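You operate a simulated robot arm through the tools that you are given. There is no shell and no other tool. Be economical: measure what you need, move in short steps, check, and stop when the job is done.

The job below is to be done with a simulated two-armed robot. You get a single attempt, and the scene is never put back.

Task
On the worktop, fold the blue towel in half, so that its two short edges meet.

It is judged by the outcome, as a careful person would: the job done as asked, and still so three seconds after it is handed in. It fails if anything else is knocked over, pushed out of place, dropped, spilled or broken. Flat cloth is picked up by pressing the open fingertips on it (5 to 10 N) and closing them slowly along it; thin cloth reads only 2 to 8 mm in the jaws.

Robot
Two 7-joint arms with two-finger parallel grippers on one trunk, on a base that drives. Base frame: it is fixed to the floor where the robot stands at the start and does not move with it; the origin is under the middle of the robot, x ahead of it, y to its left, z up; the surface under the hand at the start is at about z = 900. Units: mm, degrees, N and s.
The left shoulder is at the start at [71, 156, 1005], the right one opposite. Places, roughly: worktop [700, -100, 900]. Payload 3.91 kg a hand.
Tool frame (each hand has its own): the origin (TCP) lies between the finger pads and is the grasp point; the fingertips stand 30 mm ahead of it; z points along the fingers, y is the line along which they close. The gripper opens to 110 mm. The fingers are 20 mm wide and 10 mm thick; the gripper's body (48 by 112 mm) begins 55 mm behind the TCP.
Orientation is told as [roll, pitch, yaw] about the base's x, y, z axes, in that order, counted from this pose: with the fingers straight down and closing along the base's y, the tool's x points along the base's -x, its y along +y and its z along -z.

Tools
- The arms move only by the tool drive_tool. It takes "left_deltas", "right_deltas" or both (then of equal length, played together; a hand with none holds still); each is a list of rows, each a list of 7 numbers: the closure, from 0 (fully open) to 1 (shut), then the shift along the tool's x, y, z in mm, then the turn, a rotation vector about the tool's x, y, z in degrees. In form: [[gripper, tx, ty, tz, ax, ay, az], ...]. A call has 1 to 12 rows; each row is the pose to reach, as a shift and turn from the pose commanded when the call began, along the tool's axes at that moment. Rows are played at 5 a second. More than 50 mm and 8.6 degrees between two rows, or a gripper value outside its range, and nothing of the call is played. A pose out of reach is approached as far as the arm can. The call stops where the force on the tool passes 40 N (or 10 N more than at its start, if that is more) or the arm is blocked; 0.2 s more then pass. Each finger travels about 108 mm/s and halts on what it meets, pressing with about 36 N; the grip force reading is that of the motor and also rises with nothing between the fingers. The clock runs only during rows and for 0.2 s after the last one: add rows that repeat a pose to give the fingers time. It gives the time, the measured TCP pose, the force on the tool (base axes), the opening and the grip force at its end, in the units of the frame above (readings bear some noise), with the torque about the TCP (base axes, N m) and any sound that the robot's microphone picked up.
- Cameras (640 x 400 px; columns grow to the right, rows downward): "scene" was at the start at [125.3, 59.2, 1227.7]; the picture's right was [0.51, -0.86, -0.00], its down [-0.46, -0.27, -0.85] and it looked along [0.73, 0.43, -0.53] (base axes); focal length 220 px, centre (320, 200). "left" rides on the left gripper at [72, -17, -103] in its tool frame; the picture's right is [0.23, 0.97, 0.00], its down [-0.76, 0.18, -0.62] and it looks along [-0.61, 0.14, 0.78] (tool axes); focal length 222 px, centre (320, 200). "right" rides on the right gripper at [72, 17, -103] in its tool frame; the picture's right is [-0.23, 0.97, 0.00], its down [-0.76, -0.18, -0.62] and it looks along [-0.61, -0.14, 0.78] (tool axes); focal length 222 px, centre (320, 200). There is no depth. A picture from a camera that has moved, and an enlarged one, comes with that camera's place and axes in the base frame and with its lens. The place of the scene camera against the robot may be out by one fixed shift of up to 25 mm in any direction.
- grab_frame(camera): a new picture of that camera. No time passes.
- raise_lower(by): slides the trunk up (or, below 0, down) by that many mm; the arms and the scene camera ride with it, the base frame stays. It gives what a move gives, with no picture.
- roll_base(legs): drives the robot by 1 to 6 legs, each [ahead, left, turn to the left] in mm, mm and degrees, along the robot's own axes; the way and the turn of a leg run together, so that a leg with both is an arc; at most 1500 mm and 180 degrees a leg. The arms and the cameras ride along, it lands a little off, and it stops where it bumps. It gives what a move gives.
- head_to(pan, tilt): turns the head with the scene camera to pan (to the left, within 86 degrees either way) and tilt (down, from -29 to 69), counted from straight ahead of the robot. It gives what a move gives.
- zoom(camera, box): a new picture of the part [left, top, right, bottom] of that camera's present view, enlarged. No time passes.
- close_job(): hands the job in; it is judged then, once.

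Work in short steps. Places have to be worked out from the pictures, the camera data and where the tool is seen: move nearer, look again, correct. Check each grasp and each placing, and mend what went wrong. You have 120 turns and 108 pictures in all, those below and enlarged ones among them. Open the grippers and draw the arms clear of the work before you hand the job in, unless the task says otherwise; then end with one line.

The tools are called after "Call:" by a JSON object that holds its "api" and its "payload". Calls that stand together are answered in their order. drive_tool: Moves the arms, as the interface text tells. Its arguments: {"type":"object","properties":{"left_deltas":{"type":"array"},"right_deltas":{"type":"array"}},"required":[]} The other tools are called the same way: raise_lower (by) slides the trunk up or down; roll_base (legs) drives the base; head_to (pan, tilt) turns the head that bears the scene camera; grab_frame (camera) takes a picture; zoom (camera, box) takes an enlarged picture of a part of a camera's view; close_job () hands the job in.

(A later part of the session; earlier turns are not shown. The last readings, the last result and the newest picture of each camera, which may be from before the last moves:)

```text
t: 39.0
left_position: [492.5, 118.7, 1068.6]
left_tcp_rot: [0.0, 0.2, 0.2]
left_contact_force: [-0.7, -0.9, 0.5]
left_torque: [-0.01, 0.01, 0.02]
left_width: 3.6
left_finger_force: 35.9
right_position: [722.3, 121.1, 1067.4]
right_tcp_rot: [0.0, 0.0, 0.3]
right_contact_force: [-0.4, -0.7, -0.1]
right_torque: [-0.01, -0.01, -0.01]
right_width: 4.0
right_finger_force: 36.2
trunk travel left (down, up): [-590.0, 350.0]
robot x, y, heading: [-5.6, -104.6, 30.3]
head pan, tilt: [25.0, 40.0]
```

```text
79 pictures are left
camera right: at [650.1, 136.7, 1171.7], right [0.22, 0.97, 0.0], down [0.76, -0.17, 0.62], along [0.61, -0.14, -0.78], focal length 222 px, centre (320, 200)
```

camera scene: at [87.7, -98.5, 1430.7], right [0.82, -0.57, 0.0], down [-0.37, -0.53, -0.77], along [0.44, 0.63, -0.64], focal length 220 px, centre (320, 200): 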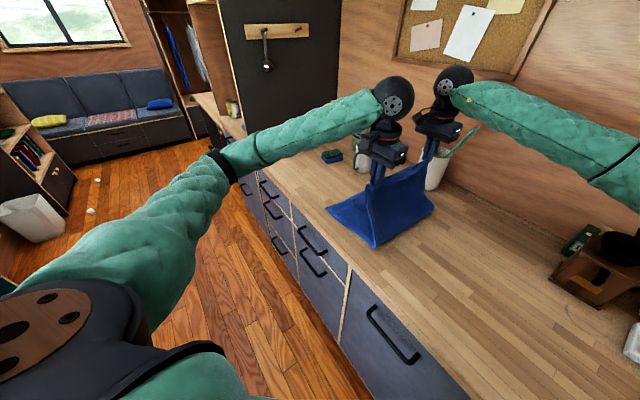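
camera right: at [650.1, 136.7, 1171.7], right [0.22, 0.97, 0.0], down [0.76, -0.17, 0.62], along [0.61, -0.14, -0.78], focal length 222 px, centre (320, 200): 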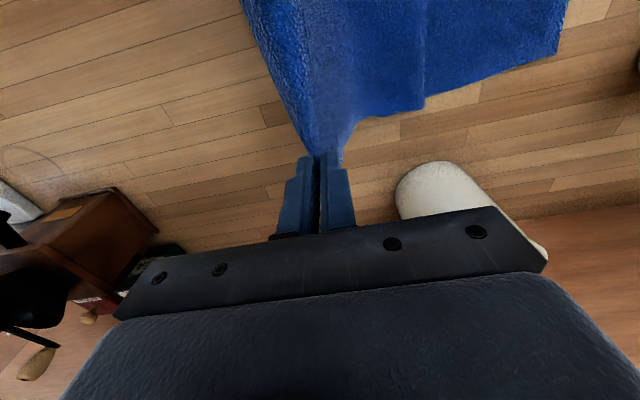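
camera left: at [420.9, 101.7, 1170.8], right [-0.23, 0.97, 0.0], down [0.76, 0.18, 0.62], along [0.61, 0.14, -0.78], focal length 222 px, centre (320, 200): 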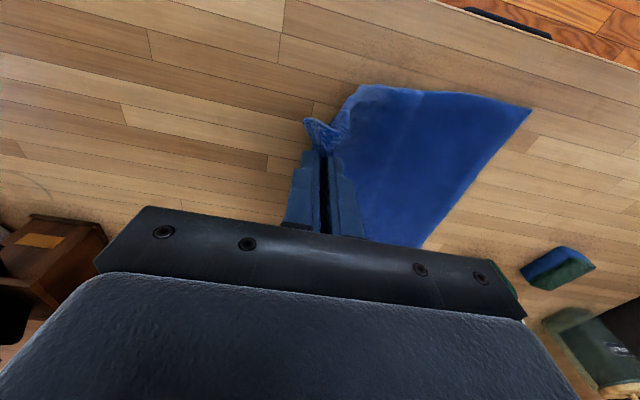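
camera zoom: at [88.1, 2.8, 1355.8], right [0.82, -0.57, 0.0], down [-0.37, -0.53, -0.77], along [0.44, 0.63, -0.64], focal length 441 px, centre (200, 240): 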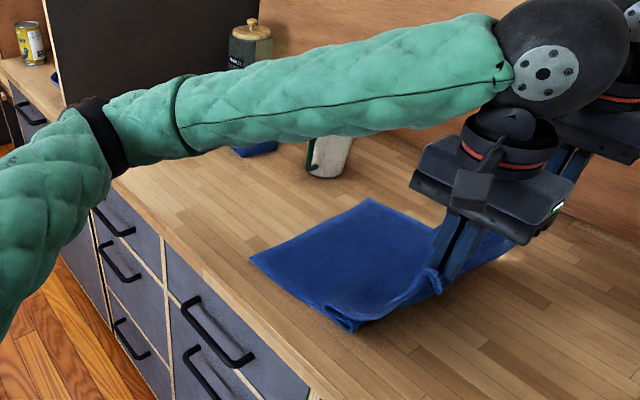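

A small crease remains in the bottom layer near y≈190. I back the base off 100 mm to draw that part flat.

Call:
{"api": "roll_base", "payload": {"legs": [[-50, -87, 0]]}}

Call:
{"api": "grab_frame", "payload": {"camera": "scene"}}

Call:
{"api": "grab_frame", "payload": {"camera": "left"}}

Call:
{"api": "grab_frame", "payload": {"camera": "right"}}

```text
t: 40.1
left_position: [494.3, 18.6, 1069.7]
left_tcp_rot: [0.1, 0.0, 0.3]
left_contact_force: [1.2, -0.7, -1.0]
left_torque: [0.08, -0.03, 0.01]
left_width: 3.7
left_finger_force: 35.8
right_position: [723.1, 19.8, 1066.9]
right_tcp_rot: [0.1, 0.1, 0.3]
right_contact_force: [-0.5, -0.3, 0.4]
right_torque: [0.03, -0.04, 0.01]
right_width: 3.8
right_finger_force: 36.1
trunk travel left (down, up): [-590.0, 350.0]
robot x, y, heading: [-0.9, -206.4, 30.3]
head pan, tilt: [25.0, 40.0]
```

```text
78 pictures are left
camera scene: at [88.5, -98.9, 1355.8], right [0.82, -0.57, 0.0], down [-0.37, -0.53, -0.77], along [0.44, 0.63, -0.64], focal length 220 px, centre (320, 200)
```

scene: 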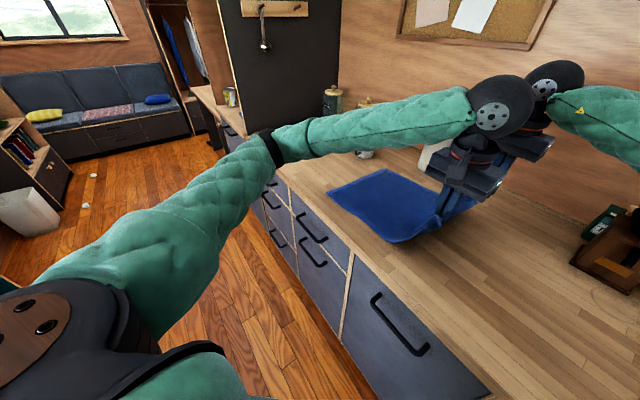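

```text
77 pictures are left
camera left: at [421.3, 0.6, 1171.1], right [-0.23, 0.97, 0.0], down [0.76, 0.18, 0.62], along [0.61, 0.15, -0.78], focal length 222 px, centre (320, 200)
```

left: 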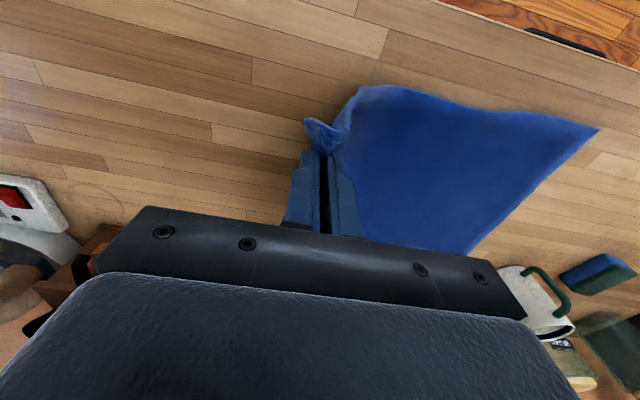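

```text
76 pictures are left
camera right: at [650.4, 35.8, 1172.0], right [0.22, 0.98, 0.0], down [0.76, -0.17, 0.62], along [0.61, -0.14, -0.78], focal length 222 px, centre (320, 200)
```

right: 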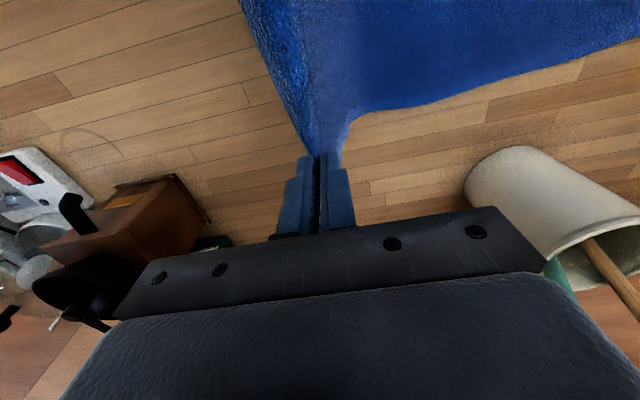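

The bottom lies flat again and its far edge is still at y≈362. I drive 70 mm along +y, then swing over on the tighter arc with the arms, shifting x by −24 to match the towel's slight skew.

Call:
{"api": "roll_base", "payload": {"legs": [[35, 61, 0]]}}

Call:
{"api": "drive_tool", "payload": {"left_deltas": [[1, 3, 20, -10, 0, 0, 0], [1, 6, 40, -17, 0, 0, 0], [1, 9, 65, -20, 0, 0, 0], [1, 12, 90, -18, 0, 0, 0], [1, 15, 115, -10, 0, 0, 0], [1, 18, 140, 2, 0, 0, 0], [1, 21, 160, 16, 0, 0, 0], [1, 24, 175, 28, 0, 0, 0], [1, 24, 175, 28, 0, 0, 0]], "right_deltas": [[1, 3, 20, -10, 0, 0, 0], [1, 6, 40, -17, 0, 0, 0], [1, 9, 65, -20, 0, 0, 0], [1, 12, 90, -18, 0, 0, 0], [1, 15, 115, -10, 0, 0, 0], [1, 18, 140, 2, 0, 0, 0], [1, 21, 160, 16, 0, 0, 0], [1, 24, 175, 28, 0, 0, 0], [1, 24, 175, 28, 0, 0, 0]]}}

Call:
{"api": "grab_frame", "payload": {"camera": "scene"}}

Call:
{"api": "grab_frame", "payload": {"camera": "left"}}

Call:
{"api": "grab_frame", "payload": {"camera": "right"}}

```text
t: 41.2
left_position: [493.1, 92.3, 1067.5]
left_tcp_rot: [-0.1, 0.1, 0.3]
left_contact_force: [0.3, 0.0, -0.2]
left_torque: [-0.07, -0.02, -0.03]
left_width: 3.6
left_finger_force: 35.8
right_position: [720.5, 94.7, 1067.2]
right_tcp_rot: [-0.1, 0.0, 0.4]
right_contact_force: [-0.1, 0.0, -0.5]
right_torque: [-0.03, 0.0, 0.01]
right_width: 3.6
right_finger_force: 35.5
trunk travel left (down, up): [-590.0, 350.0]
robot x, y, heading: [-4.0, -136.1, 30.5]
head pan, tilt: [25.0, 40.0]
```

```text
t: 43.2
left_position: [466.4, 263.9, 1040.7]
left_tcp_rot: [0.0, 0.2, 0.3]
left_contact_force: [0.0, 0.2, 0.4]
left_torque: [0.01, -0.03, -0.02]
left_width: 3.6
left_finger_force: 35.8
right_position: [696.3, 267.0, 1040.0]
right_tcp_rot: [-0.1, 0.0, 0.4]
right_contact_force: [0.5, 0.3, 0.2]
right_torque: [0.02, 0.0, 0.01]
right_width: 3.7
right_finger_force: 35.7
trunk travel left (down, up): [-590.0, 350.0]
robot x, y, heading: [0.5, -135.3, 30.2]
head pan, tilt: [25.0, 40.0]
```

```text
75 pictures are left
camera scene: at [87.7, -26.8, 1355.8], right [0.82, -0.57, 0.0], down [-0.37, -0.53, -0.77], along [0.44, 0.63, -0.64], focal length 220 px, centre (320, 200)
```

scene: 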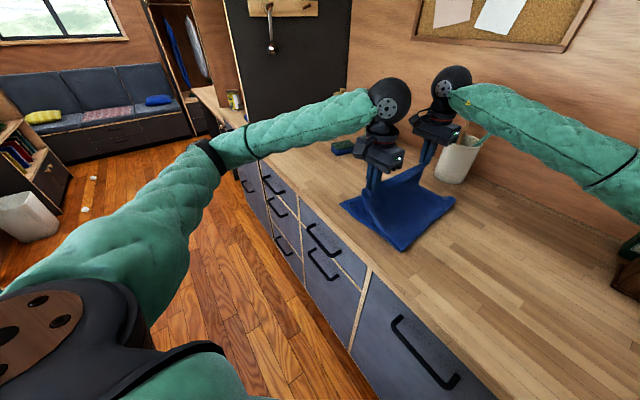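

```text
74 pictures are left
camera left: at [394.7, 247.8, 1142.7], right [-0.23, 0.97, 0.0], down [0.76, 0.18, 0.62], along [0.61, 0.15, -0.78], focal length 222 px, centre (320, 200)
```

left: 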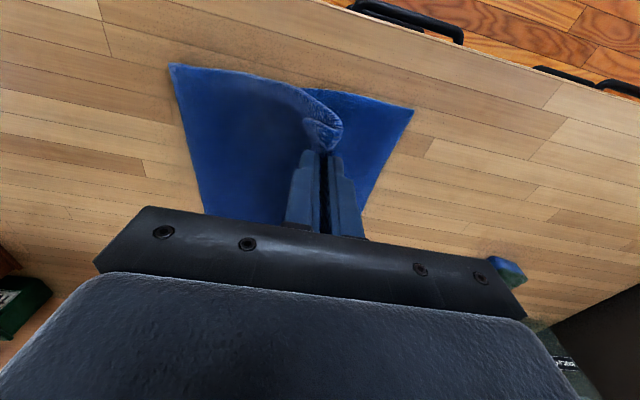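

```text
73 pictures are left
camera right: at [624.3, 283.4, 1144.0], right [0.22, 0.98, 0.0], down [0.76, -0.17, 0.62], along [0.61, -0.14, -0.78], focal length 222 px, centre (320, 200)
```

right: 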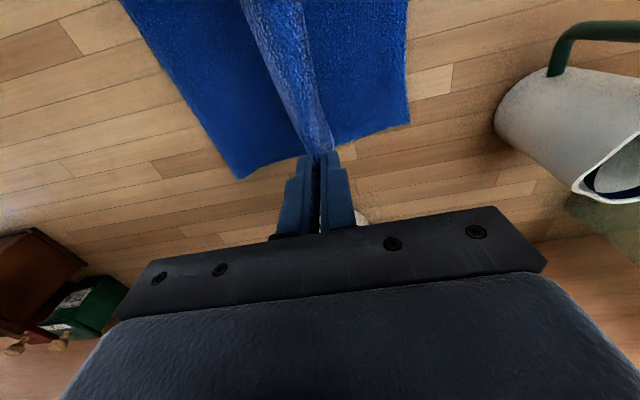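

The fold line is now near y≈120–144 and the bottom corners hold at y≈360. I lower the held edge onto them.

Call:
{"api": "drive_tool", "payload": {"left_deltas": [[1, 0, 10, 9, 0, 0, 0], [1, 0, 20, 18, 0, 0, 0], [1, 0, 31, 29, 0, 0, 0], [1, 0, 42, 42, 0, 0, 0], [1, 0, 52, 56, 0, 0, 0], [1, 0, 61, 70, 0, 0, 0], [1, 0, 68, 82, 0, 0, 0], [1, 0, 73, 93, 0, 0, 0], [1, 0, 75, 99, 0, 0, 0], [1, 0, 75, 99, 0, 0, 0]], "right_deltas": [[1, 0, 10, 9, 0, 0, 0], [1, 0, 20, 18, 0, 0, 0], [1, 0, 31, 29, 0, 0, 0], [1, 0, 42, 42, 0, 0, 0], [1, 0, 52, 56, 0, 0, 0], [1, 0, 61, 70, 0, 0, 0], [1, 0, 68, 82, 0, 0, 0], [1, 0, 73, 93, 0, 0, 0], [1, 0, 75, 99, 0, 0, 0], [1, 0, 75, 99, 0, 0, 0]]}}

Call:
{"api": "grab_frame", "payload": {"camera": "scene"}}

Call:
{"api": "grab_frame", "payload": {"camera": "left"}}

Call:
{"api": "grab_frame", "payload": {"camera": "right"}}

```text
t: 45.4
left_position: [467.5, 339.4, 940.2]
left_tcp_rot: [0.0, -0.1, 0.2]
left_contact_force: [1.1, -0.9, 2.6]
left_torque: [-0.03, -0.01, -0.05]
left_width: 3.7
left_finger_force: 36.1
right_position: [695.2, 341.4, 941.3]
right_tcp_rot: [0.0, 0.1, 0.3]
right_contact_force: [0.0, -0.9, 2.3]
right_torque: [-0.03, -0.02, 0.02]
right_width: 3.8
right_finger_force: 36.3
trunk travel left (down, up): [-590.0, 350.0]
robot x, y, heading: [-1.1, -139.6, 30.3]
head pan, tilt: [25.0, 40.0]
```

```text
72 pictures are left
camera scene: at [87.3, -26.2, 1355.8], right [0.82, -0.57, 0.0], down [-0.37, -0.53, -0.77], along [0.44, 0.63, -0.64], focal length 220 px, centre (320, 200)
```

scene: 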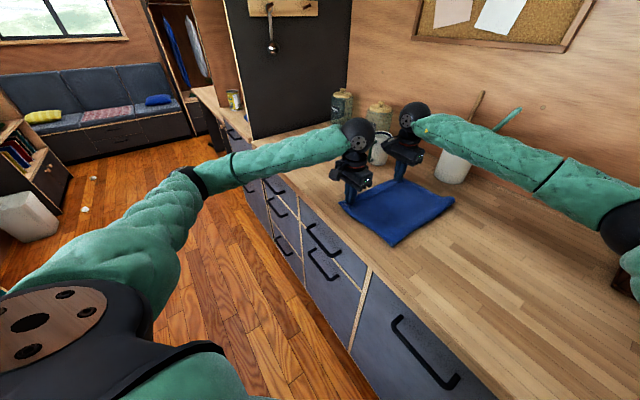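

```text
71 pictures are left
camera left: at [394.4, 323.5, 1044.4], right [-0.23, 0.97, 0.0], down [0.76, 0.18, 0.62], along [0.61, 0.14, -0.78], focal length 222 px, centre (320, 200)
```

left: 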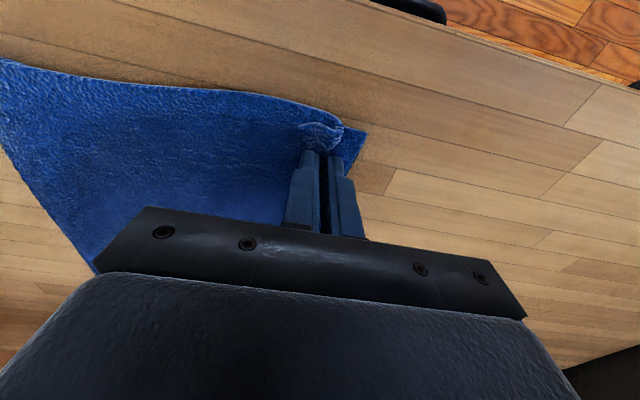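

```text
70 pictures are left
camera right: at [623.6, 358.3, 1044.5], right [0.22, 0.98, 0.0], down [0.76, -0.17, 0.62], along [0.61, -0.14, -0.78], focal length 222 px, centre (320, 200)
```

right: 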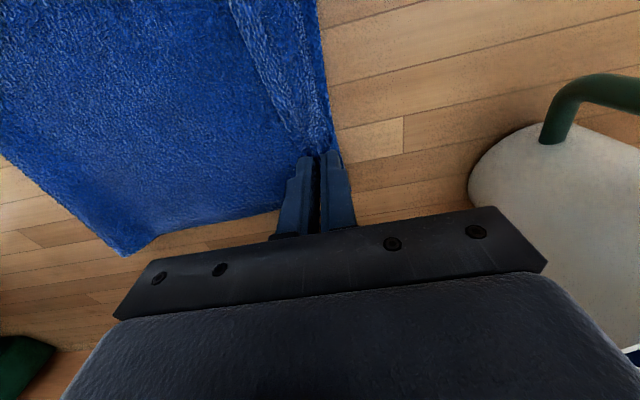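

The held edge sits on the bottom edge almost exactly. I release by opening slowly to about 30 mm, then lift straight up.

Call:
{"api": "drive_tool", "payload": {"left_deltas": [[0.95, 0, 0, 1, 0, 0, 0], [0.9, 0, 0, 1, 0, 0, 0], [0.85, 0, 0, 1, 0, 0, 0], [0.8, 0, 0, 0, 0, 0, 0], [0.8, 0, 0, -3, 0, 0, 0], [0.8, 0, 0, -10, 0, 0, 0], [0.8, 0, 0, -25, 0, 0, 0], [0.8, 0, 0, -50, 0, 0, 0], [0.8, 0, 0, -90, 0, 0, 0], [0.8, 0, 0, -90, 0, 0, 0]], "right_deltas": [[0.95, 0, 0, 1, 0, 0, 0], [0.9, 0, 0, 1, 0, 0, 0], [0.85, 0, 0, 1, 0, 0, 0], [0.8, 0, 0, 0, 0, 0, 0], [0.8, 0, 0, -3, 0, 0, 0], [0.8, 0, 0, -10, 0, 0, 0], [0.8, 0, 0, -25, 0, 0, 0], [0.8, 0, 0, -50, 0, 0, 0], [0.8, 0, 0, -90, 0, 0, 0], [0.8, 0, 0, -90, 0, 0, 0]]}}

Call:
{"api": "grab_frame", "payload": {"camera": "left"}}

Call:
{"api": "grab_frame", "payload": {"camera": "right"}}

Call:
{"api": "zoom", "payload": {"camera": "scene", "box": [300, 130, 480, 260]}}

```text
t: 47.6
left_position: [468.7, 342.8, 1029.8]
left_tcp_rot: [-0.1, 0.1, 0.3]
left_contact_force: [0.4, 0.5, 1.1]
left_torque: [-0.02, -0.02, -0.04]
left_width: 21.8
left_finger_force: 0.0
right_position: [696.4, 342.9, 1030.0]
right_tcp_rot: [-0.1, 0.1, 0.4]
right_contact_force: [0.5, -0.2, -0.4]
right_torque: [-0.05, -0.02, -0.02]
right_width: 22.0
right_finger_force: 0.0
trunk travel left (down, up): [-590.0, 350.0]
robot x, y, heading: [-3.8, -132.7, 30.6]
head pan, tilt: [25.0, 40.0]
```

```text
69 pictures are left
camera left: at [395.0, 324.1, 1133.0], right [-0.23, 0.97, 0.0], down [0.76, 0.18, 0.62], along [0.6, 0.14, -0.78], focal length 222 px, centre (320, 200)
```

left: 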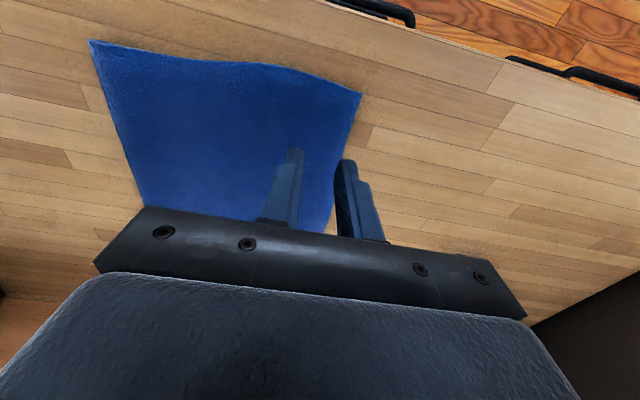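

```text
68 pictures are left
camera right: at [624.1, 359.1, 1134.2], right [0.22, 0.98, 0.0], down [0.76, -0.17, 0.62], along [0.61, -0.14, -0.78], focal length 222 px, centre (320, 200)
```

right: 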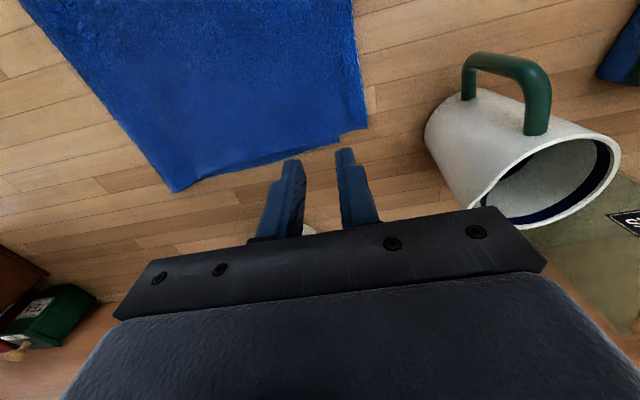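

```text
3.08 times, centred on (390, 195) of scene
camera zoom: at [88.4, -25.2, 1355.5], right [0.82, -0.57, 0.0], down [-0.37, -0.53, -0.77], along [0.44, 0.63, -0.64], focal length 678 px, centre (105, 215)
```

zoom: 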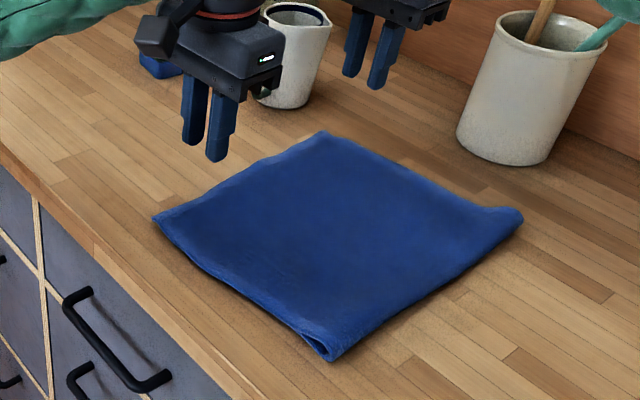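

The edge sprang out flat and covers the bottom edge. I lift the arms well clear, back away along −y, and inspect the matched edges.

Call:
{"api": "drive_tool", "payload": {"left_deltas": [[0.8, 0, 0, -45, 0, 0, 0], [0.8, 0, 0, -90, 0, 0, 0], [0.8, 0, -10, -130, 0, 0, 0], [0.8, 0, -50, -140, 0, 0, 0], [0.8, 0, -95, -140, 0, 0, 0], [0.8, 0, -100, -140, 0, 0, 0]], "right_deltas": [[0.8, 0, 0, -45, 0, 0, 0], [0.8, 0, 0, -90, 0, 0, 0], [0.8, 0, -10, -130, 0, 0, 0], [0.8, 0, -50, -140, 0, 0, 0], [0.8, 0, -95, -140, 0, 0, 0], [0.8, 0, -100, -140, 0, 0, 0]]}}

Call:
{"api": "roll_base", "payload": {"legs": [[-130, -190, 0]]}}

Call:
{"api": "zoom", "payload": {"camera": "left", "box": [320, 20, 640, 220]}}

Call:
{"api": "grab_frame", "payload": {"camera": "scene"}}

Call:
{"api": "grab_frame", "payload": {"camera": "right"}}

```text
t: 49.0
left_position: [466.4, 242.1, 1170.2]
left_tcp_rot: [-0.1, 0.0, 0.4]
left_contact_force: [0.2, -0.3, -0.3]
left_torque: [0.0, -0.01, -0.03]
left_width: 22.3
left_finger_force: 0.1
right_position: [696.4, 242.8, 1172.2]
right_tcp_rot: [-0.2, 0.0, 0.5]
right_contact_force: [-0.5, 0.8, 0.4]
right_torque: [-0.03, -0.02, 0.01]
right_width: 22.1
right_finger_force: 0.0
trunk travel left (down, up): [-590.0, 350.0]
robot x, y, heading: [1.4, -135.0, 30.4]
head pan, tilt: [25.0, 40.0]
```

```text
t: 50.7
left_position: [452.3, 8.3, 1171.7]
left_tcp_rot: [0.0, 0.1, 0.3]
left_contact_force: [0.4, 0.1, -0.7]
left_torque: [0.03, 0.01, 0.05]
left_width: 22.0
left_finger_force: 0.0
right_position: [682.5, 11.2, 1171.3]
right_tcp_rot: [0.0, 0.0, 0.3]
right_contact_force: [-0.2, 0.1, 0.3]
right_torque: [0.02, 0.02, -0.02]
right_width: 22.0
right_finger_force: 0.0
trunk travel left (down, up): [-590.0, 350.0]
robot x, y, heading: [-18.5, -367.0, 30.5]
head pan, tilt: [25.0, 40.0]
```

```text
2.00 times, centred on (480, 120) of left
camera zoom: at [379.4, -8.3, 1273.8], right [-0.23, 0.97, 0.0], down [0.76, 0.18, 0.62], along [0.61, 0.14, -0.78], focal length 444 px, centre (0, 360)
```

zoom: 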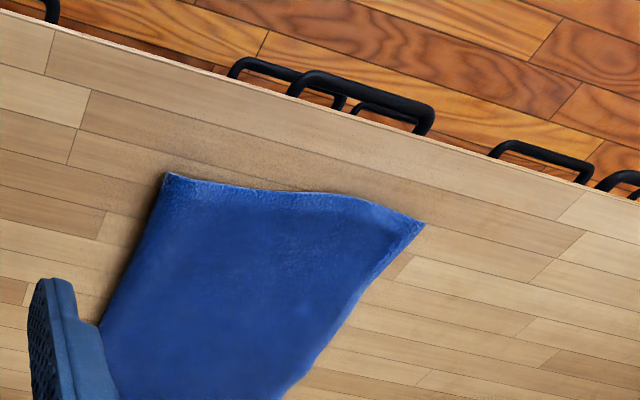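

```text
65 pictures are left
camera scene: at [71.8, -256.8, 1355.8], right [0.82, -0.57, 0.0], down [-0.37, -0.53, -0.77], along [0.44, 0.63, -0.64], focal length 220 px, centre (320, 200)
```

scene: 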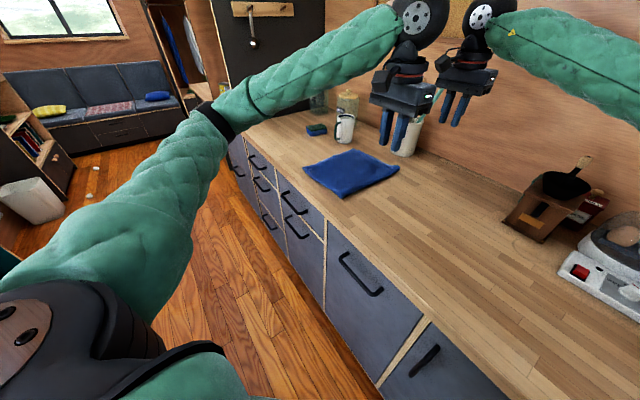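

```text
64 pictures are left
camera right: at [609.7, 27.0, 1275.4], right [0.22, 0.97, 0.0], down [0.76, -0.17, 0.62], along [0.61, -0.14, -0.78], focal length 222 px, centre (320, 200)
```

right: 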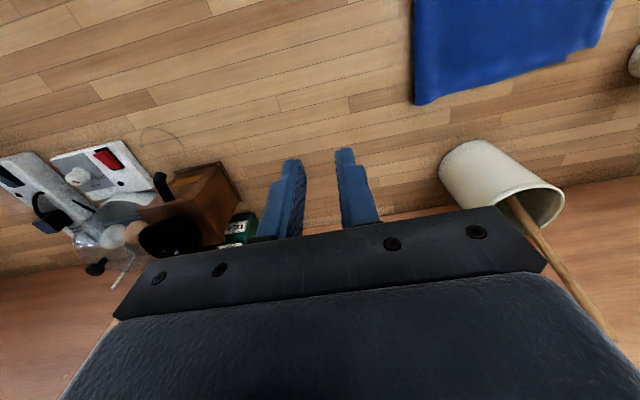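

The edges look matched at the near corner. I check the far corner closely before handing in.

Call:
{"api": "zoom", "payload": {"camera": "right", "box": [400, 0, 640, 150]}}

Call:
{"api": "zoom", "payload": {"camera": "scene", "box": [290, 135, 418, 215]}}

```text
2.67 times, centred on (520, 75) of right
camera zoom: at [609.7, 27.0, 1275.4], right [0.22, 0.97, 0.0], down [0.76, -0.17, 0.62], along [0.61, -0.14, -0.78], focal length 592 px, centre (-213, 533)
```

zoom: 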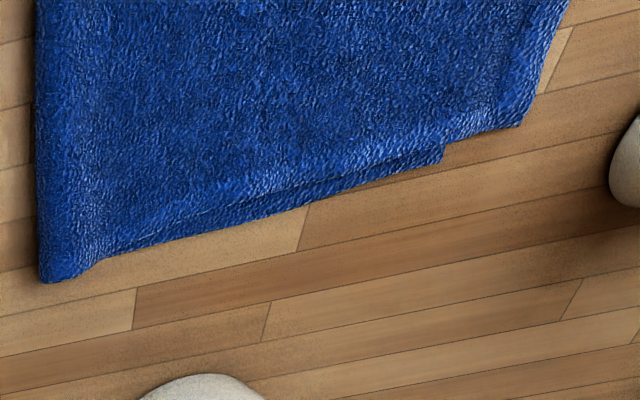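

```text
5.00 times, centred on (354, 175) of scene
camera zoom: at [71.8, -256.8, 1355.8], right [0.82, -0.57, 0.0], down [-0.37, -0.53, -0.77], along [0.44, 0.63, -0.64], focal length 1102 px, centre (150, 325)
```

zoom: 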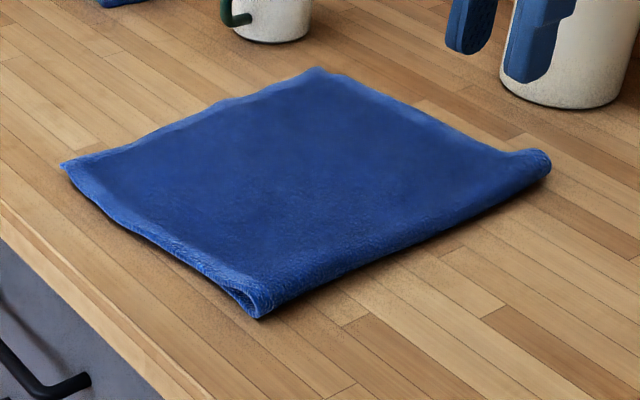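

The far corner shows a step: bottom corner at y≈359, top corner at about 390, so the top layer overshoots by 20–30 mm. I bring the hands back over the edge to measure it properly.

Call:
{"api": "roll_base", "payload": {"legs": [[130, 190, 0]]}}

Call:
{"api": "drive_tool", "payload": {"left_deltas": [[0.8, 20, 10, 20, 0, 0, 0], [0.8, 20, 20, 50, 0, 0, 0], [0.8, 20, 20, 50, 0, 0, 0]], "right_deltas": [[0.8, 30, 10, 20, 0, 0, 0], [0.8, 60, 20, 50, 0, 0, 0], [0.8, 60, 20, 50, 0, 0, 0]]}}

Call:
{"api": "zoom", "payload": {"camera": "left", "box": [320, 30, 640, 230]}}

Call:
{"api": "zoom", "payload": {"camera": "right", "box": [240, 0, 560, 200]}}

```text
t: 52.4
left_position: [468.3, 241.7, 1171.0]
left_tcp_rot: [-0.1, 0.0, 0.4]
left_contact_force: [-0.2, 0.4, 0.0]
left_torque: [-0.03, 0.01, -0.03]
left_width: 21.7
left_finger_force: 0.0
right_position: [698.5, 242.7, 1170.2]
right_tcp_rot: [-0.1, 0.0, 0.3]
right_contact_force: [0.7, 1.1, -0.8]
right_torque: [-0.02, -0.01, -0.03]
right_width: 22.0
right_finger_force: 0.0
trunk travel left (down, up): [-590.0, 350.0]
robot x, y, heading: [-0.6, -137.8, 30.5]
head pan, tilt: [25.0, 40.0]
```

```text
t: 53.2
left_position: [448.2, 258.8, 1120.6]
left_tcp_rot: [0.1, 0.0, 0.2]
left_contact_force: [-0.6, 0.6, -0.1]
left_torque: [0.02, -0.04, 0.02]
left_width: 22.0
left_finger_force: 0.0
right_position: [637.8, 260.8, 1122.3]
right_tcp_rot: [0.1, -0.1, 0.3]
right_contact_force: [0.3, -0.6, -0.1]
right_torque: [0.03, 0.02, 0.01]
right_width: 22.1
right_finger_force: 0.0
trunk travel left (down, up): [-590.0, 350.0]
robot x, y, heading: [-3.5, -134.6, 30.1]
head pan, tilt: [25.0, 40.0]
```

```text
2.00 times, centred on (480, 130) of left
camera zoom: at [375.6, 241.9, 1224.8], right [-0.23, 0.97, 0.0], down [0.76, 0.18, 0.62], along [0.61, 0.14, -0.78], focal length 444 px, centre (0, 340)
```

zoom: 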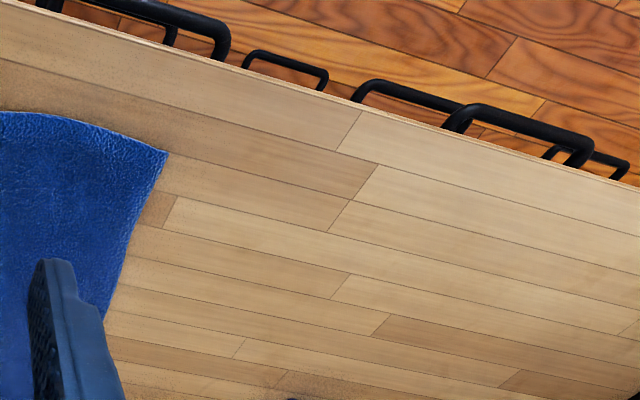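

```text
2.00 times, centred on (400, 100) of right
camera zoom: at [565.6, 276.7, 1226.4], right [0.22, 0.97, 0.0], down [0.76, -0.17, 0.62], along [0.61, -0.14, -0.78], focal length 444 px, centre (160, 400)
```

zoom: 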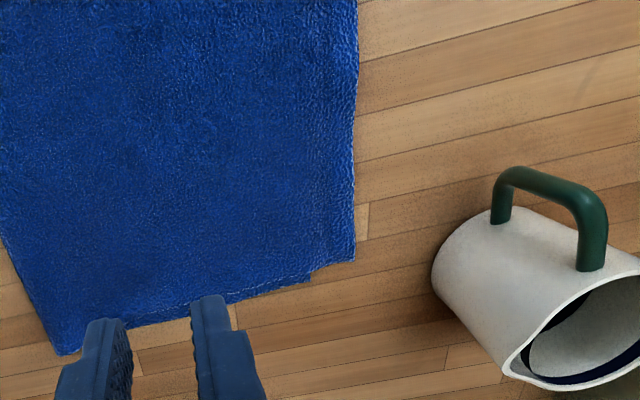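

Measured: bottom edge y≈359; top edge y≈376 near and ≈388 far, so it overshoots by 16–30 mm. I re-grip the overhanging single layer with narrow jaws and re-lay it, first moving the hands over it.

Call:
{"api": "drive_tool", "payload": {"left_deltas": [[0.855, -20, 30, 0, 0, 0, 0], [0.855, -42, 70, 0, 0, 0, 0], [0.855, -42, 112, 10, 0, 0, 0], [0.855, -42, 112, 55, 0, 0, 0], [0.855, -42, 112, 100, 0, 0, 0], [0.855, -42, 112, 140, 0, 0, 0], [0.855, -42, 112, 160, 0, 0, 0], [0.855, -42, 112, 170, 0, 0, 0], [0.855, -42, 112, 170, 0, 0, 0]], "right_deltas": [[0.855, -20, 30, 0, 0, 0, 0], [0.855, -34, 72, 0, 0, 0, 0], [0.855, -34, 117, 10, 0, 0, 0], [0.855, -34, 117, 55, 0, 0, 0], [0.855, -34, 117, 100, 0, 0, 0], [0.855, -34, 117, 140, 0, 0, 0], [0.855, -34, 117, 160, 0, 0, 0], [0.855, -34, 117, 170, 0, 0, 0], [0.855, -34, 117, 170, 0, 0, 0]]}}

Call:
{"api": "grab_frame", "payload": {"camera": "left"}}

Call:
{"api": "grab_frame", "payload": {"camera": "right"}}

```text
t: 55.2
left_position: [490.3, 372.2, 949.5]
left_tcp_rot: [0.1, 0.0, 0.4]
left_contact_force: [0.9, -0.2, -0.3]
left_torque: [0.0, 0.03, -0.04]
left_width: 16.1
left_finger_force: 0.1
right_position: [671.9, 378.2, 950.9]
right_tcp_rot: [-0.1, 0.0, 0.4]
right_contact_force: [0.9, 0.3, 0.0]
right_torque: [-0.02, -0.02, 0.02]
right_width: 15.9
right_finger_force: 0.0
trunk travel left (down, up): [-590.0, 350.0]
robot x, y, heading: [-1.4, -134.8, 30.2]
head pan, tilt: [25.0, 40.0]
```

```text
59 pictures are left
camera left: at [417.6, 355.2, 1052.9], right [-0.23, 0.97, 0.0], down [0.76, 0.18, 0.62], along [0.61, 0.14, -0.78], focal length 222 px, centre (320, 200)
```

left: 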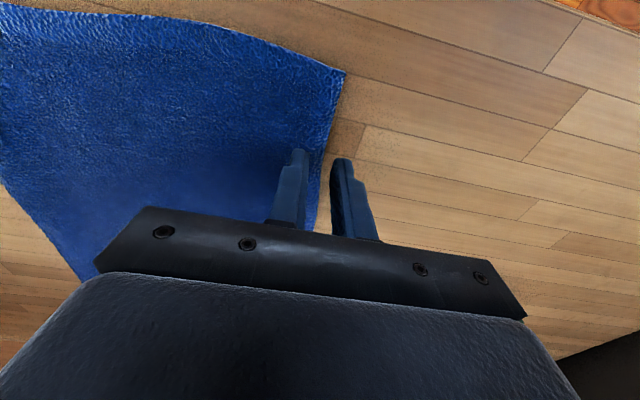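

```text
58 pictures are left
camera right: at [600.1, 394.8, 1054.8], right [0.22, 0.97, 0.0], down [0.76, -0.17, 0.62], along [0.61, -0.14, -0.78], focal length 222 px, centre (320, 200)
```

right: 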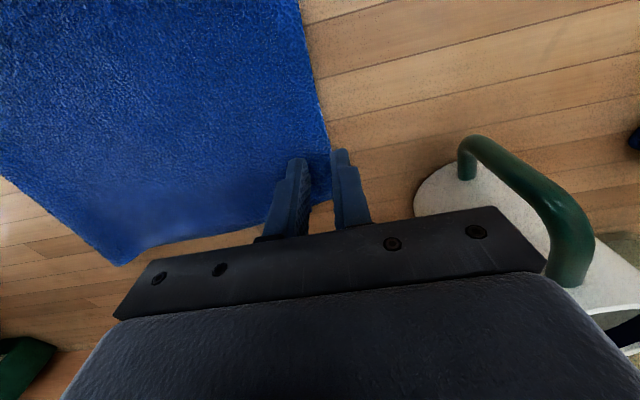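

The edge lies at y≈371.5 (left hand) and ≈384 (right hand). I shift left −4.5 and right −1, narrow the jaws, and press down gently.

Call:
{"api": "drive_tool", "payload": {"left_deltas": [[0.9, 0, -4.5, 0, 0, 0, 0], [0.905, 0, -4.5, 6, 0, 0, 0], [0.905, 0, -4.5, 11, 0, 0, 0], [0.905, 0, -4.5, 13, 0, 0, 0], [0.905, 0, -4.5, 14, 0, 0, 0], [0.905, 0, -4.5, 14, 0, 0, 0]], "right_deltas": [[0.89, 0, -1, 0, 0, 0, 0], [0.89, 0, -1, 6, 0, 0, 0], [0.89, 0, -1, 11, 0, 0, 0], [0.89, 0, -1, 13, 0, 0, 0], [0.89, 0, -1, 15, 0, 0, 0], [0.89, 0, -1, 15, 0, 0, 0]]}}

Call:
{"api": "grab_frame", "payload": {"camera": "left"}}

Call:
{"api": "grab_frame", "payload": {"camera": "right"}}

```text
t: 56.6
left_position: [490.5, 367.4, 935.8]
left_tcp_rot: [0.1, 0.0, 0.3]
left_contact_force: [-0.4, 1.1, 1.0]
left_torque: [-0.01, 0.02, 0.02]
left_width: 10.7
left_finger_force: 0.1
right_position: [671.5, 376.9, 936.4]
right_tcp_rot: [0.0, 0.0, 0.3]
right_contact_force: [0.4, 0.2, 0.8]
right_torque: [-0.01, 0.02, 0.01]
right_width: 12.1
right_finger_force: 0.3
trunk travel left (down, up): [-590.0, 350.0]
robot x, y, heading: [-1.5, -134.8, 30.1]
head pan, tilt: [25.0, 40.0]
```

```text
57 pictures are left
camera left: at [417.3, 350.4, 1039.5], right [-0.23, 0.97, 0.0], down [0.76, 0.18, 0.62], along [0.61, 0.14, -0.78], focal length 222 px, centre (320, 200)
```

left: 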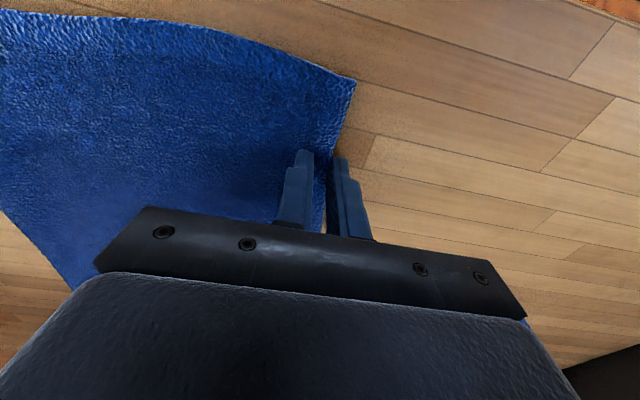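

```text
56 pictures are left
camera right: at [599.8, 394.0, 1040.2], right [0.22, 0.97, 0.0], down [0.76, -0.17, 0.62], along [0.61, -0.14, -0.78], focal length 222 px, centre (320, 200)
```

right: 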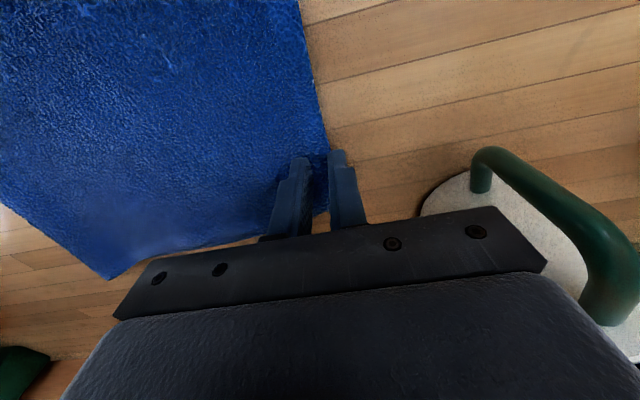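

Edge positions look right, with the outer fingers just over the edge. I press a little further.

Call:
{"api": "drive_tool", "payload": {"left_deltas": [[0.905, 0, 0, 1, 0, 0, 0], [0.905, 0, 0, 2.5, 0, 0, 0], [0.905, 0, 0, 2.5, 0, 0, 0]], "right_deltas": [[0.89, 0, 0, 1, 0, 0, 0], [0.89, 0, 0, 3, 0, 0, 0], [0.89, 0, 0, 3, 0, 0, 0]]}}

```text
t: 57.4
left_position: [489.9, 367.3, 935.2]
left_tcp_rot: [-0.1, 0.0, 0.3]
left_contact_force: [0.5, -0.6, 7.0]
left_torque: [-0.08, -0.04, 0.01]
left_width: 10.5
left_finger_force: 0.0
right_position: [671.0, 378.5, 934.2]
right_tcp_rot: [-0.1, 0.0, 0.3]
right_contact_force: [1.3, -0.1, 2.7]
right_torque: [-0.02, -0.03, 0.04]
right_width: 12.1
right_finger_force: 0.0
trunk travel left (down, up): [-590.0, 350.0]
robot x, y, heading: [-3.1, -134.5, 30.3]
head pan, tilt: [25.0, 40.0]
```

The left hand presses with 7 N and the right with 2.7 N. I press the right a touch more and close both slowly.

Call:
{"api": "drive_tool", "payload": {"left_deltas": [[0.905, 0, 0, 0.3, 0, 0, 0], [0.915, 0, 0, 0.3, 0, 0, 0], [0.93, 0, 0, 0.3, 0, 0, 0], [0.945, 0, 0, 0.3, 0, 0, 0], [0.96, 0, 0, 0.3, 0, 0, 0], [0.975, 0, 0, 0.3, 0, 0, 0], [0.99, 0, 0, 0.3, 0, 0, 0], [1, 0, 0, 0.3, 0, 0, 0], [1, 0, 0, 0.3, 0, 0, 0], [1, 0, 0, 0.3, 0, 0, 0]], "right_deltas": [[0.89, 0, 0, 1.3, 0, 0, 0], [0.905, 0, 0, 1.3, 0, 0, 0], [0.92, 0, 0, 1.3, 0, 0, 0], [0.935, 0, 0, 1.3, 0, 0, 0], [0.95, 0, 0, 1.3, 0, 0, 0], [0.965, 0, 0, 1.3, 0, 0, 0], [0.98, 0, 0, 1.3, 0, 0, 0], [1, 0, 0, 1.3, 0, 0, 0], [1, 0, 0, 1.3, 0, 0, 0], [1, 0, 0, 1.3, 0, 0, 0]]}}

Call:
{"api": "drive_tool", "payload": {"left_deltas": [[1, 0, -3, -12, 0, 0, 0], [1, 0, -8, -25, 0, 0, 0], [1, 0, -15, -40, 0, 0, 0], [1, 0, -15, -40, 0, 0, 0]], "right_deltas": [[1, 0, -3, -12, 0, 0, 0], [1, 0, -8, -25, 0, 0, 0], [1, 0, -15, -40, 0, 0, 0], [1, 0, -15, -40, 0, 0, 0]]}}

Call:
{"api": "grab_frame", "payload": {"camera": "left"}}

Call:
{"api": "grab_frame", "payload": {"camera": "right"}}

```text
t: 59.6
left_position: [489.6, 367.4, 933.9]
left_tcp_rot: [0.0, 0.1, 0.2]
left_contact_force: [0.5, -2.7, 9.7]
left_torque: [-0.15, -0.02, 0.02]
left_width: 0.3
left_finger_force: 36.2
right_position: [671.6, 377.8, 932.9]
right_tcp_rot: [0.1, 0.0, 0.3]
right_contact_force: [0.4, 0.3, 11.1]
right_torque: [-0.04, -0.02, -0.01]
right_width: 0.1
right_finger_force: 36.4
trunk travel left (down, up): [-590.0, 350.0]
robot x, y, heading: [-4.4, -133.4, 30.0]
head pan, tilt: [25.0, 40.0]
```

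```text
t: 60.6
left_position: [490.4, 354.2, 973.4]
left_tcp_rot: [-0.1, 0.2, 0.3]
left_contact_force: [-0.4, -0.2, 0.6]
left_torque: [0.02, 0.0, -0.01]
left_width: 0.0
left_finger_force: 35.9
right_position: [671.0, 364.0, 971.5]
right_tcp_rot: [0.0, 0.0, 0.3]
right_contact_force: [-0.1, 0.7, -0.1]
right_torque: [-0.01, 0.01, 0.04]
right_width: 0.2
right_finger_force: 36.3
trunk travel left (down, up): [-590.0, 350.0]
robot x, y, heading: [-3.0, -136.6, 30.2]
head pan, tilt: [25.0, 40.0]
```

```text
55 pictures are left
camera left: at [417.0, 336.1, 1076.3], right [-0.23, 0.97, 0.0], down [0.76, 0.18, 0.62], along [0.61, 0.14, -0.78], focal length 222 px, centre (320, 200)
```

left: 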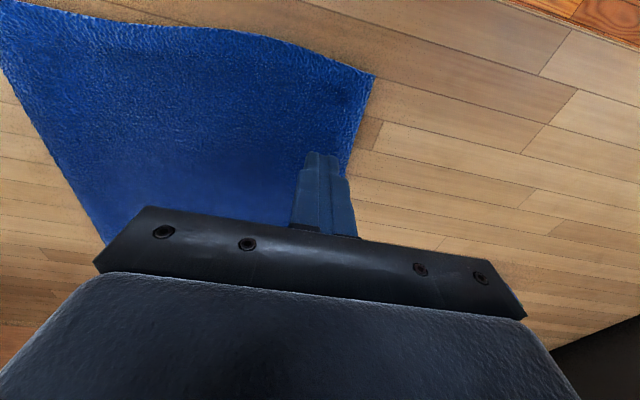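

```text
54 pictures are left
camera right: at [599.3, 379.5, 1075.5], right [0.22, 0.97, 0.0], down [0.76, -0.17, 0.62], along [0.61, -0.14, -0.78], focal length 222 px, centre (320, 200)
```

right: 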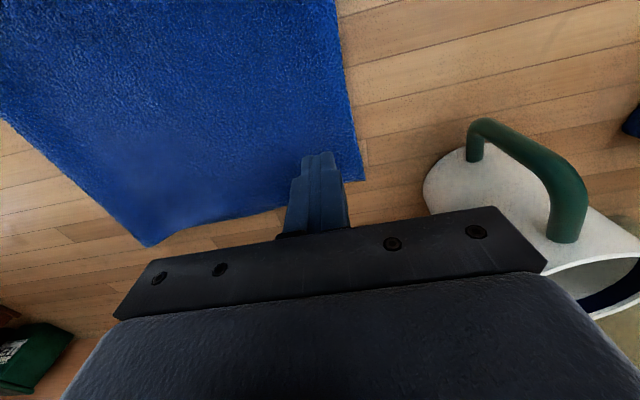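

Both jaws missed: the openings read 0. I set the outer fingers just on the edge with an 18 mm gap, so the single layer is pinned at both ends, and press again.

Call:
{"api": "drive_tool", "payload": {"left_deltas": [[0.836, 0, 7.5, 0, 0, 0, 0], [0.836, 0, 7.5, 0, 0, 0, 0], [0.836, 0, 7.5, 15, 0, 0, 0], [0.836, 0, 7.5, 28, 0, 0, 0], [0.836, 0, 7.5, 35, 0, 0, 0], [0.836, 0, 7.5, 37.5, 0, 0, 0], [0.836, 0, 7.5, 37.5, 0, 0, 0]], "right_deltas": [[0.836, 0, 4.5, 0, 0, 0, 0], [0.836, 0, 4.5, 0, 0, 0, 0], [0.836, 0, 4.5, 15, 0, 0, 0], [0.836, 0, 4.5, 28, 0, 0, 0], [0.836, 0, 4.5, 35, 0, 0, 0], [0.836, 0, 4.5, 38, 0, 0, 0], [0.836, 0, 4.5, 38, 0, 0, 0]]}}

Call:
{"api": "zoom", "payload": {"camera": "left", "box": [240, 50, 440, 250]}}

Call:
{"api": "zoom", "payload": {"camera": "right", "box": [240, 50, 440, 250]}}

```text
t: 62.2
left_position: [489.5, 359.8, 937.3]
left_tcp_rot: [0.0, 0.0, 0.3]
left_contact_force: [1.1, -0.2, 1.6]
left_torque: [-0.05, -0.05, 0.02]
left_width: 18.1
left_finger_force: 0.1
right_position: [671.2, 367.1, 935.0]
right_tcp_rot: [0.1, 0.1, 0.3]
right_contact_force: [-0.7, -1.5, 8.0]
right_torque: [-0.16, 0.03, 0.04]
right_width: 18.8
right_finger_force: 0.3
trunk travel left (down, up): [-590.0, 350.0]
robot x, y, heading: [-5.5, -136.3, 30.2]
head pan, tilt: [25.0, 40.0]
```

```text
2.00 times, centred on (340, 150) of left
camera zoom: at [416.9, 342.5, 1039.8], right [-0.23, 0.97, 0.0], down [0.76, 0.18, 0.62], along [0.61, 0.14, -0.78], focal length 444 px, centre (280, 300)
```

zoom: 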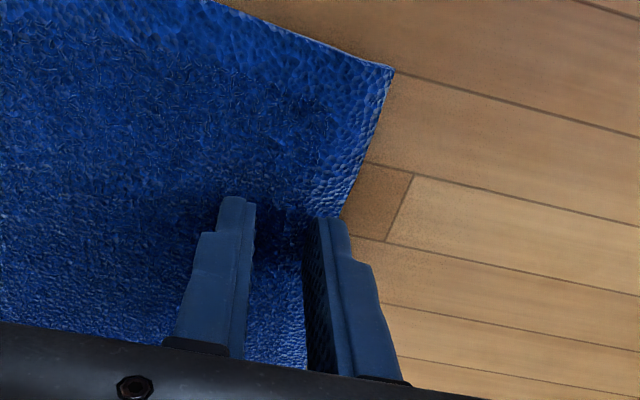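

```text
2.00 times, centred on (340, 150) of right
camera zoom: at [599.2, 383.3, 1039.0], right [0.22, 0.97, 0.0], down [0.76, -0.17, 0.62], along [0.61, -0.14, -0.78], focal length 444 px, centre (280, 300)
```

zoom: 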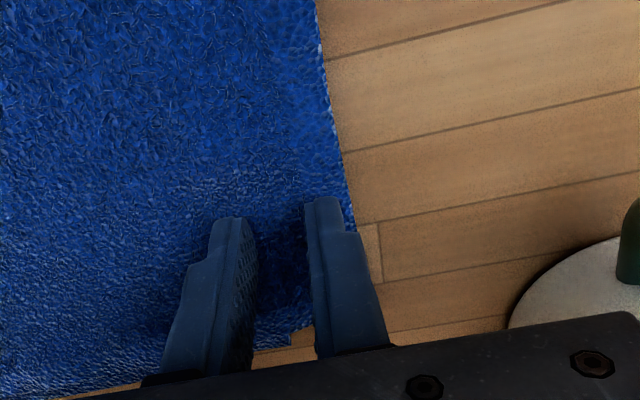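

The placement is right, with the outer fingers on the edge. I press the left a bit more and then close both slowly.

Call:
{"api": "drive_tool", "payload": {"left_deltas": [[0.836, 0, 0, 2, 0, 0, 0], [0.836, 0, 0, 2, 0, 0, 0], [0.855, 0, 0, 2, 0, 0, 0], [0.875, 0, 0, 2, 0, 0, 0], [0.895, 0, 0, 2, 0, 0, 0], [0.915, 0, 0, 2, 0, 0, 0], [0.935, 0, 0, 2, 0, 0, 0], [0.955, 0, 0, 2, 0, 0, 0], [0.975, 0, 0, 2, 0, 0, 0], [1, 0, 0, 2, 0, 0, 0], [1, 0, 0, 2, 0, 0, 0], [1, 0, 0, 2, 0, 0, 0]], "right_deltas": [[0.836, 0, 0, 0, 0, 0, 0], [0.836, 0, 0, 0, 0, 0, 0], [0.855, 0, 0, 0, 0, 0, 0], [0.875, 0, 0, 0, 0, 0, 0], [0.895, 0, 0, 0, 0, 0, 0], [0.915, 0, 0, 0, 0, 0, 0], [0.935, 0, 0, 0, 0, 0, 0], [0.955, 0, 0, 0, 0, 0, 0], [0.975, 0, 0, 0, 0, 0, 0], [1, 0, 0, 0, 0, 0, 0], [1, 0, 0, 0, 0, 0, 0], [1, 0, 0, 0, 0, 0, 0]]}}

Call:
{"api": "zoom", "payload": {"camera": "left", "box": [240, 50, 440, 250]}}

Call:
{"api": "zoom", "payload": {"camera": "right", "box": [240, 50, 440, 250]}}

```text
t: 64.8
left_position: [489.2, 360.0, 934.6]
left_tcp_rot: [0.0, 0.0, 0.3]
left_contact_force: [0.5, 1.6, 10.8]
left_torque: [0.03, -0.03, -0.03]
left_width: 3.4
left_finger_force: 36.0
right_position: [671.1, 368.0, 934.1]
right_tcp_rot: [0.0, 0.0, 0.2]
right_contact_force: [-0.3, 0.3, 10.2]
right_torque: [-0.07, -0.01, 0.0]
right_width: 0.0
right_finger_force: 36.2
trunk travel left (down, up): [-590.0, 350.0]
robot x, y, heading: [-4.9, -131.3, 30.3]
head pan, tilt: [25.0, 40.0]
```

```text
2.00 times, centred on (340, 150) of left
camera zoom: at [416.1, 342.3, 1038.0], right [-0.23, 0.97, 0.0], down [0.76, 0.18, 0.62], along [0.61, 0.14, -0.78], focal length 444 px, centre (280, 300)
```

zoom: 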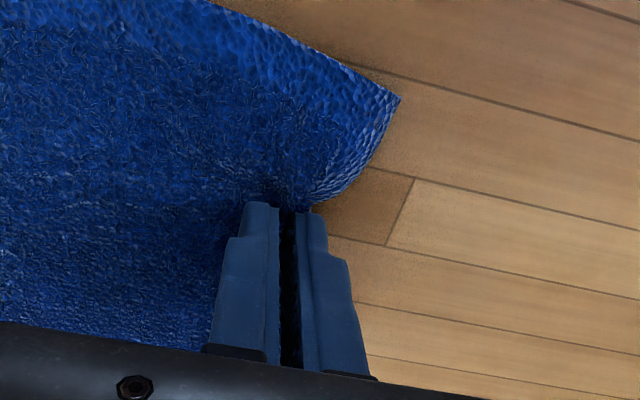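

```text
2.00 times, centred on (340, 150) of right
camera zoom: at [598.8, 383.0, 1038.9], right [0.22, 0.97, 0.0], down [0.76, -0.17, 0.62], along [0.61, -0.14, -0.78], focal length 444 px, centre (280, 300)
```

zoom: 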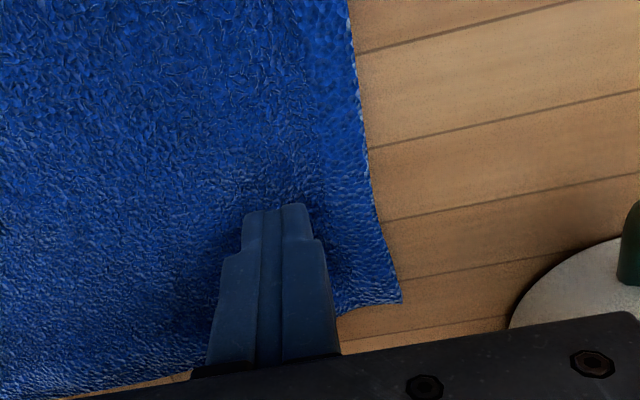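

The left grip holds cloth (3.4 mm), while the right slipped and nudged the edge to y≈399. I retry the right with the 30 mm gap that worked before, the left holding still.

Call:
{"api": "drive_tool", "payload": {"right_deltas": [[1, 0, 0, -15, 0, 0, 0], [0.73, 0, 4, -15, 0, 0, 0], [0.73, 0, 8, -15, 0, 0, 0], [0.73, 0, 8, -6, 0, 0, 0], [0.73, 0, 8, -2, 0, 0, 0], [0.73, 0, 8, 0, 0, 0, 0], [0.73, 0, 8, 0, 0, 0, 0]]}}

Call:
{"api": "zoom", "payload": {"camera": "right", "box": [240, 50, 440, 250]}}

```text
t: 66.4
left_position: [488.0, 359.6, 935.1]
left_tcp_rot: [0.0, 0.0, 0.3]
left_contact_force: [-0.8, 2.1, 12.5]
left_torque: [0.02, 0.01, 0.0]
left_width: 3.1
left_finger_force: 35.6
right_position: [670.6, 374.4, 936.0]
right_tcp_rot: [0.1, -0.1, 0.4]
right_contact_force: [-0.2, -1.0, 8.3]
right_torque: [-0.19, 0.02, 0.01]
right_width: 30.0
right_finger_force: 0.3
trunk travel left (down, up): [-590.0, 350.0]
robot x, y, heading: [-0.3, -134.4, 30.4]
head pan, tilt: [25.0, 40.0]
```

```text
2.00 times, centred on (340, 150) of right
camera zoom: at [599.1, 391.0, 1039.3], right [0.22, 0.97, 0.0], down [0.76, -0.17, 0.62], along [0.61, -0.14, -0.78], focal length 444 px, centre (280, 300)
```

zoom: 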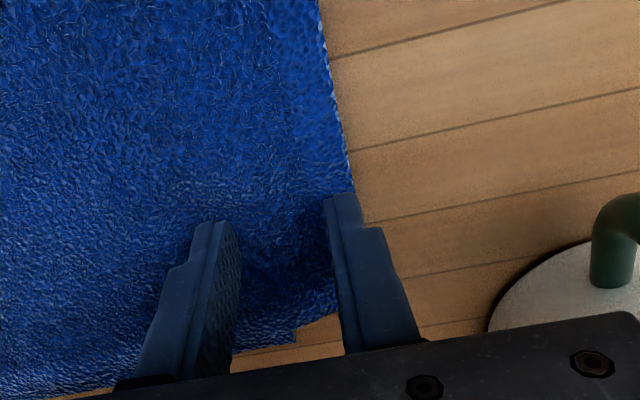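

The inner finger stands on two layers, so the outer one barely presses. I turn the right hand 90° so both fingers sit on the overhanging single layer and close along x, which also keeps its body clear of the mug.

Call:
{"api": "drive_tool", "payload": {"right_deltas": [[0.73, 0, 0, -20, 0, 0, 0], [0.73, 0, 0, -50, 0, 0, -7], [0.73, 0, 0, -60, 0, 0, -15], [0.73, 0, 0, -60, 0, 0, -23], [0.73, 0, 0, -60, 0, 0, -31], [0.73, 0, 0, -60, 0, 0, -39], [0.73, 0, 0, -60, 0, 0, -47], [0.73, 0, 0, -60, 0, 0, -55], [0.73, 0, 0, -60, 0, 0, -63], [0.73, 0, 0, -60, 0, 0, -71], [0.73, 0, 0, -60, 0, 0, -79], [0.73, 0, 0, -60, 0, 0, -87]]}}

Call:
{"api": "grab_frame", "payload": {"camera": "right"}}

```text
t: 69.0
left_position: [488.5, 359.4, 933.9]
left_tcp_rot: [-0.1, -0.1, 0.3]
left_contact_force: [-2.9, 1.0, 16.2]
left_torque: [-0.05, 0.1, 0.0]
left_width: 3.6
left_finger_force: 35.8
right_position: [670.3, 375.2, 995.3]
right_tcp_rot: [0.0, 0.0, 87.4]
right_contact_force: [0.2, -0.3, 0.5]
right_torque: [0.04, 0.01, 0.03]
right_width: 29.7
right_finger_force: 0.1
trunk travel left (down, up): [-590.0, 350.0]
robot x, y, heading: [-2.0, -133.9, 30.3]
head pan, tilt: [25.0, 40.0]
```

```text
48 pictures are left
camera right: at [651.0, 303.0, 1098.7], right [-0.96, 0.27, 0.0], down [0.21, 0.75, 0.62], along [0.17, 0.6, -0.78], focal length 222 px, centre (320, 200)
```

right: 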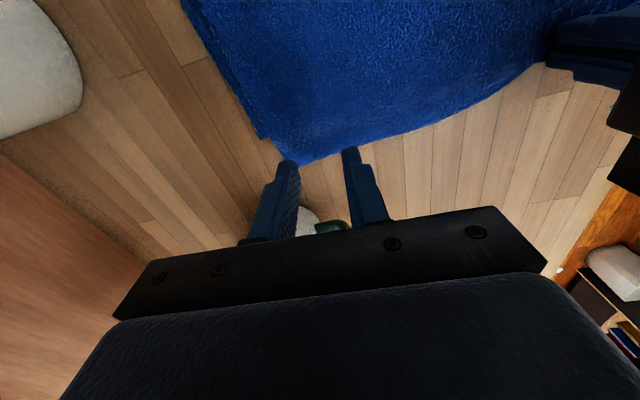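

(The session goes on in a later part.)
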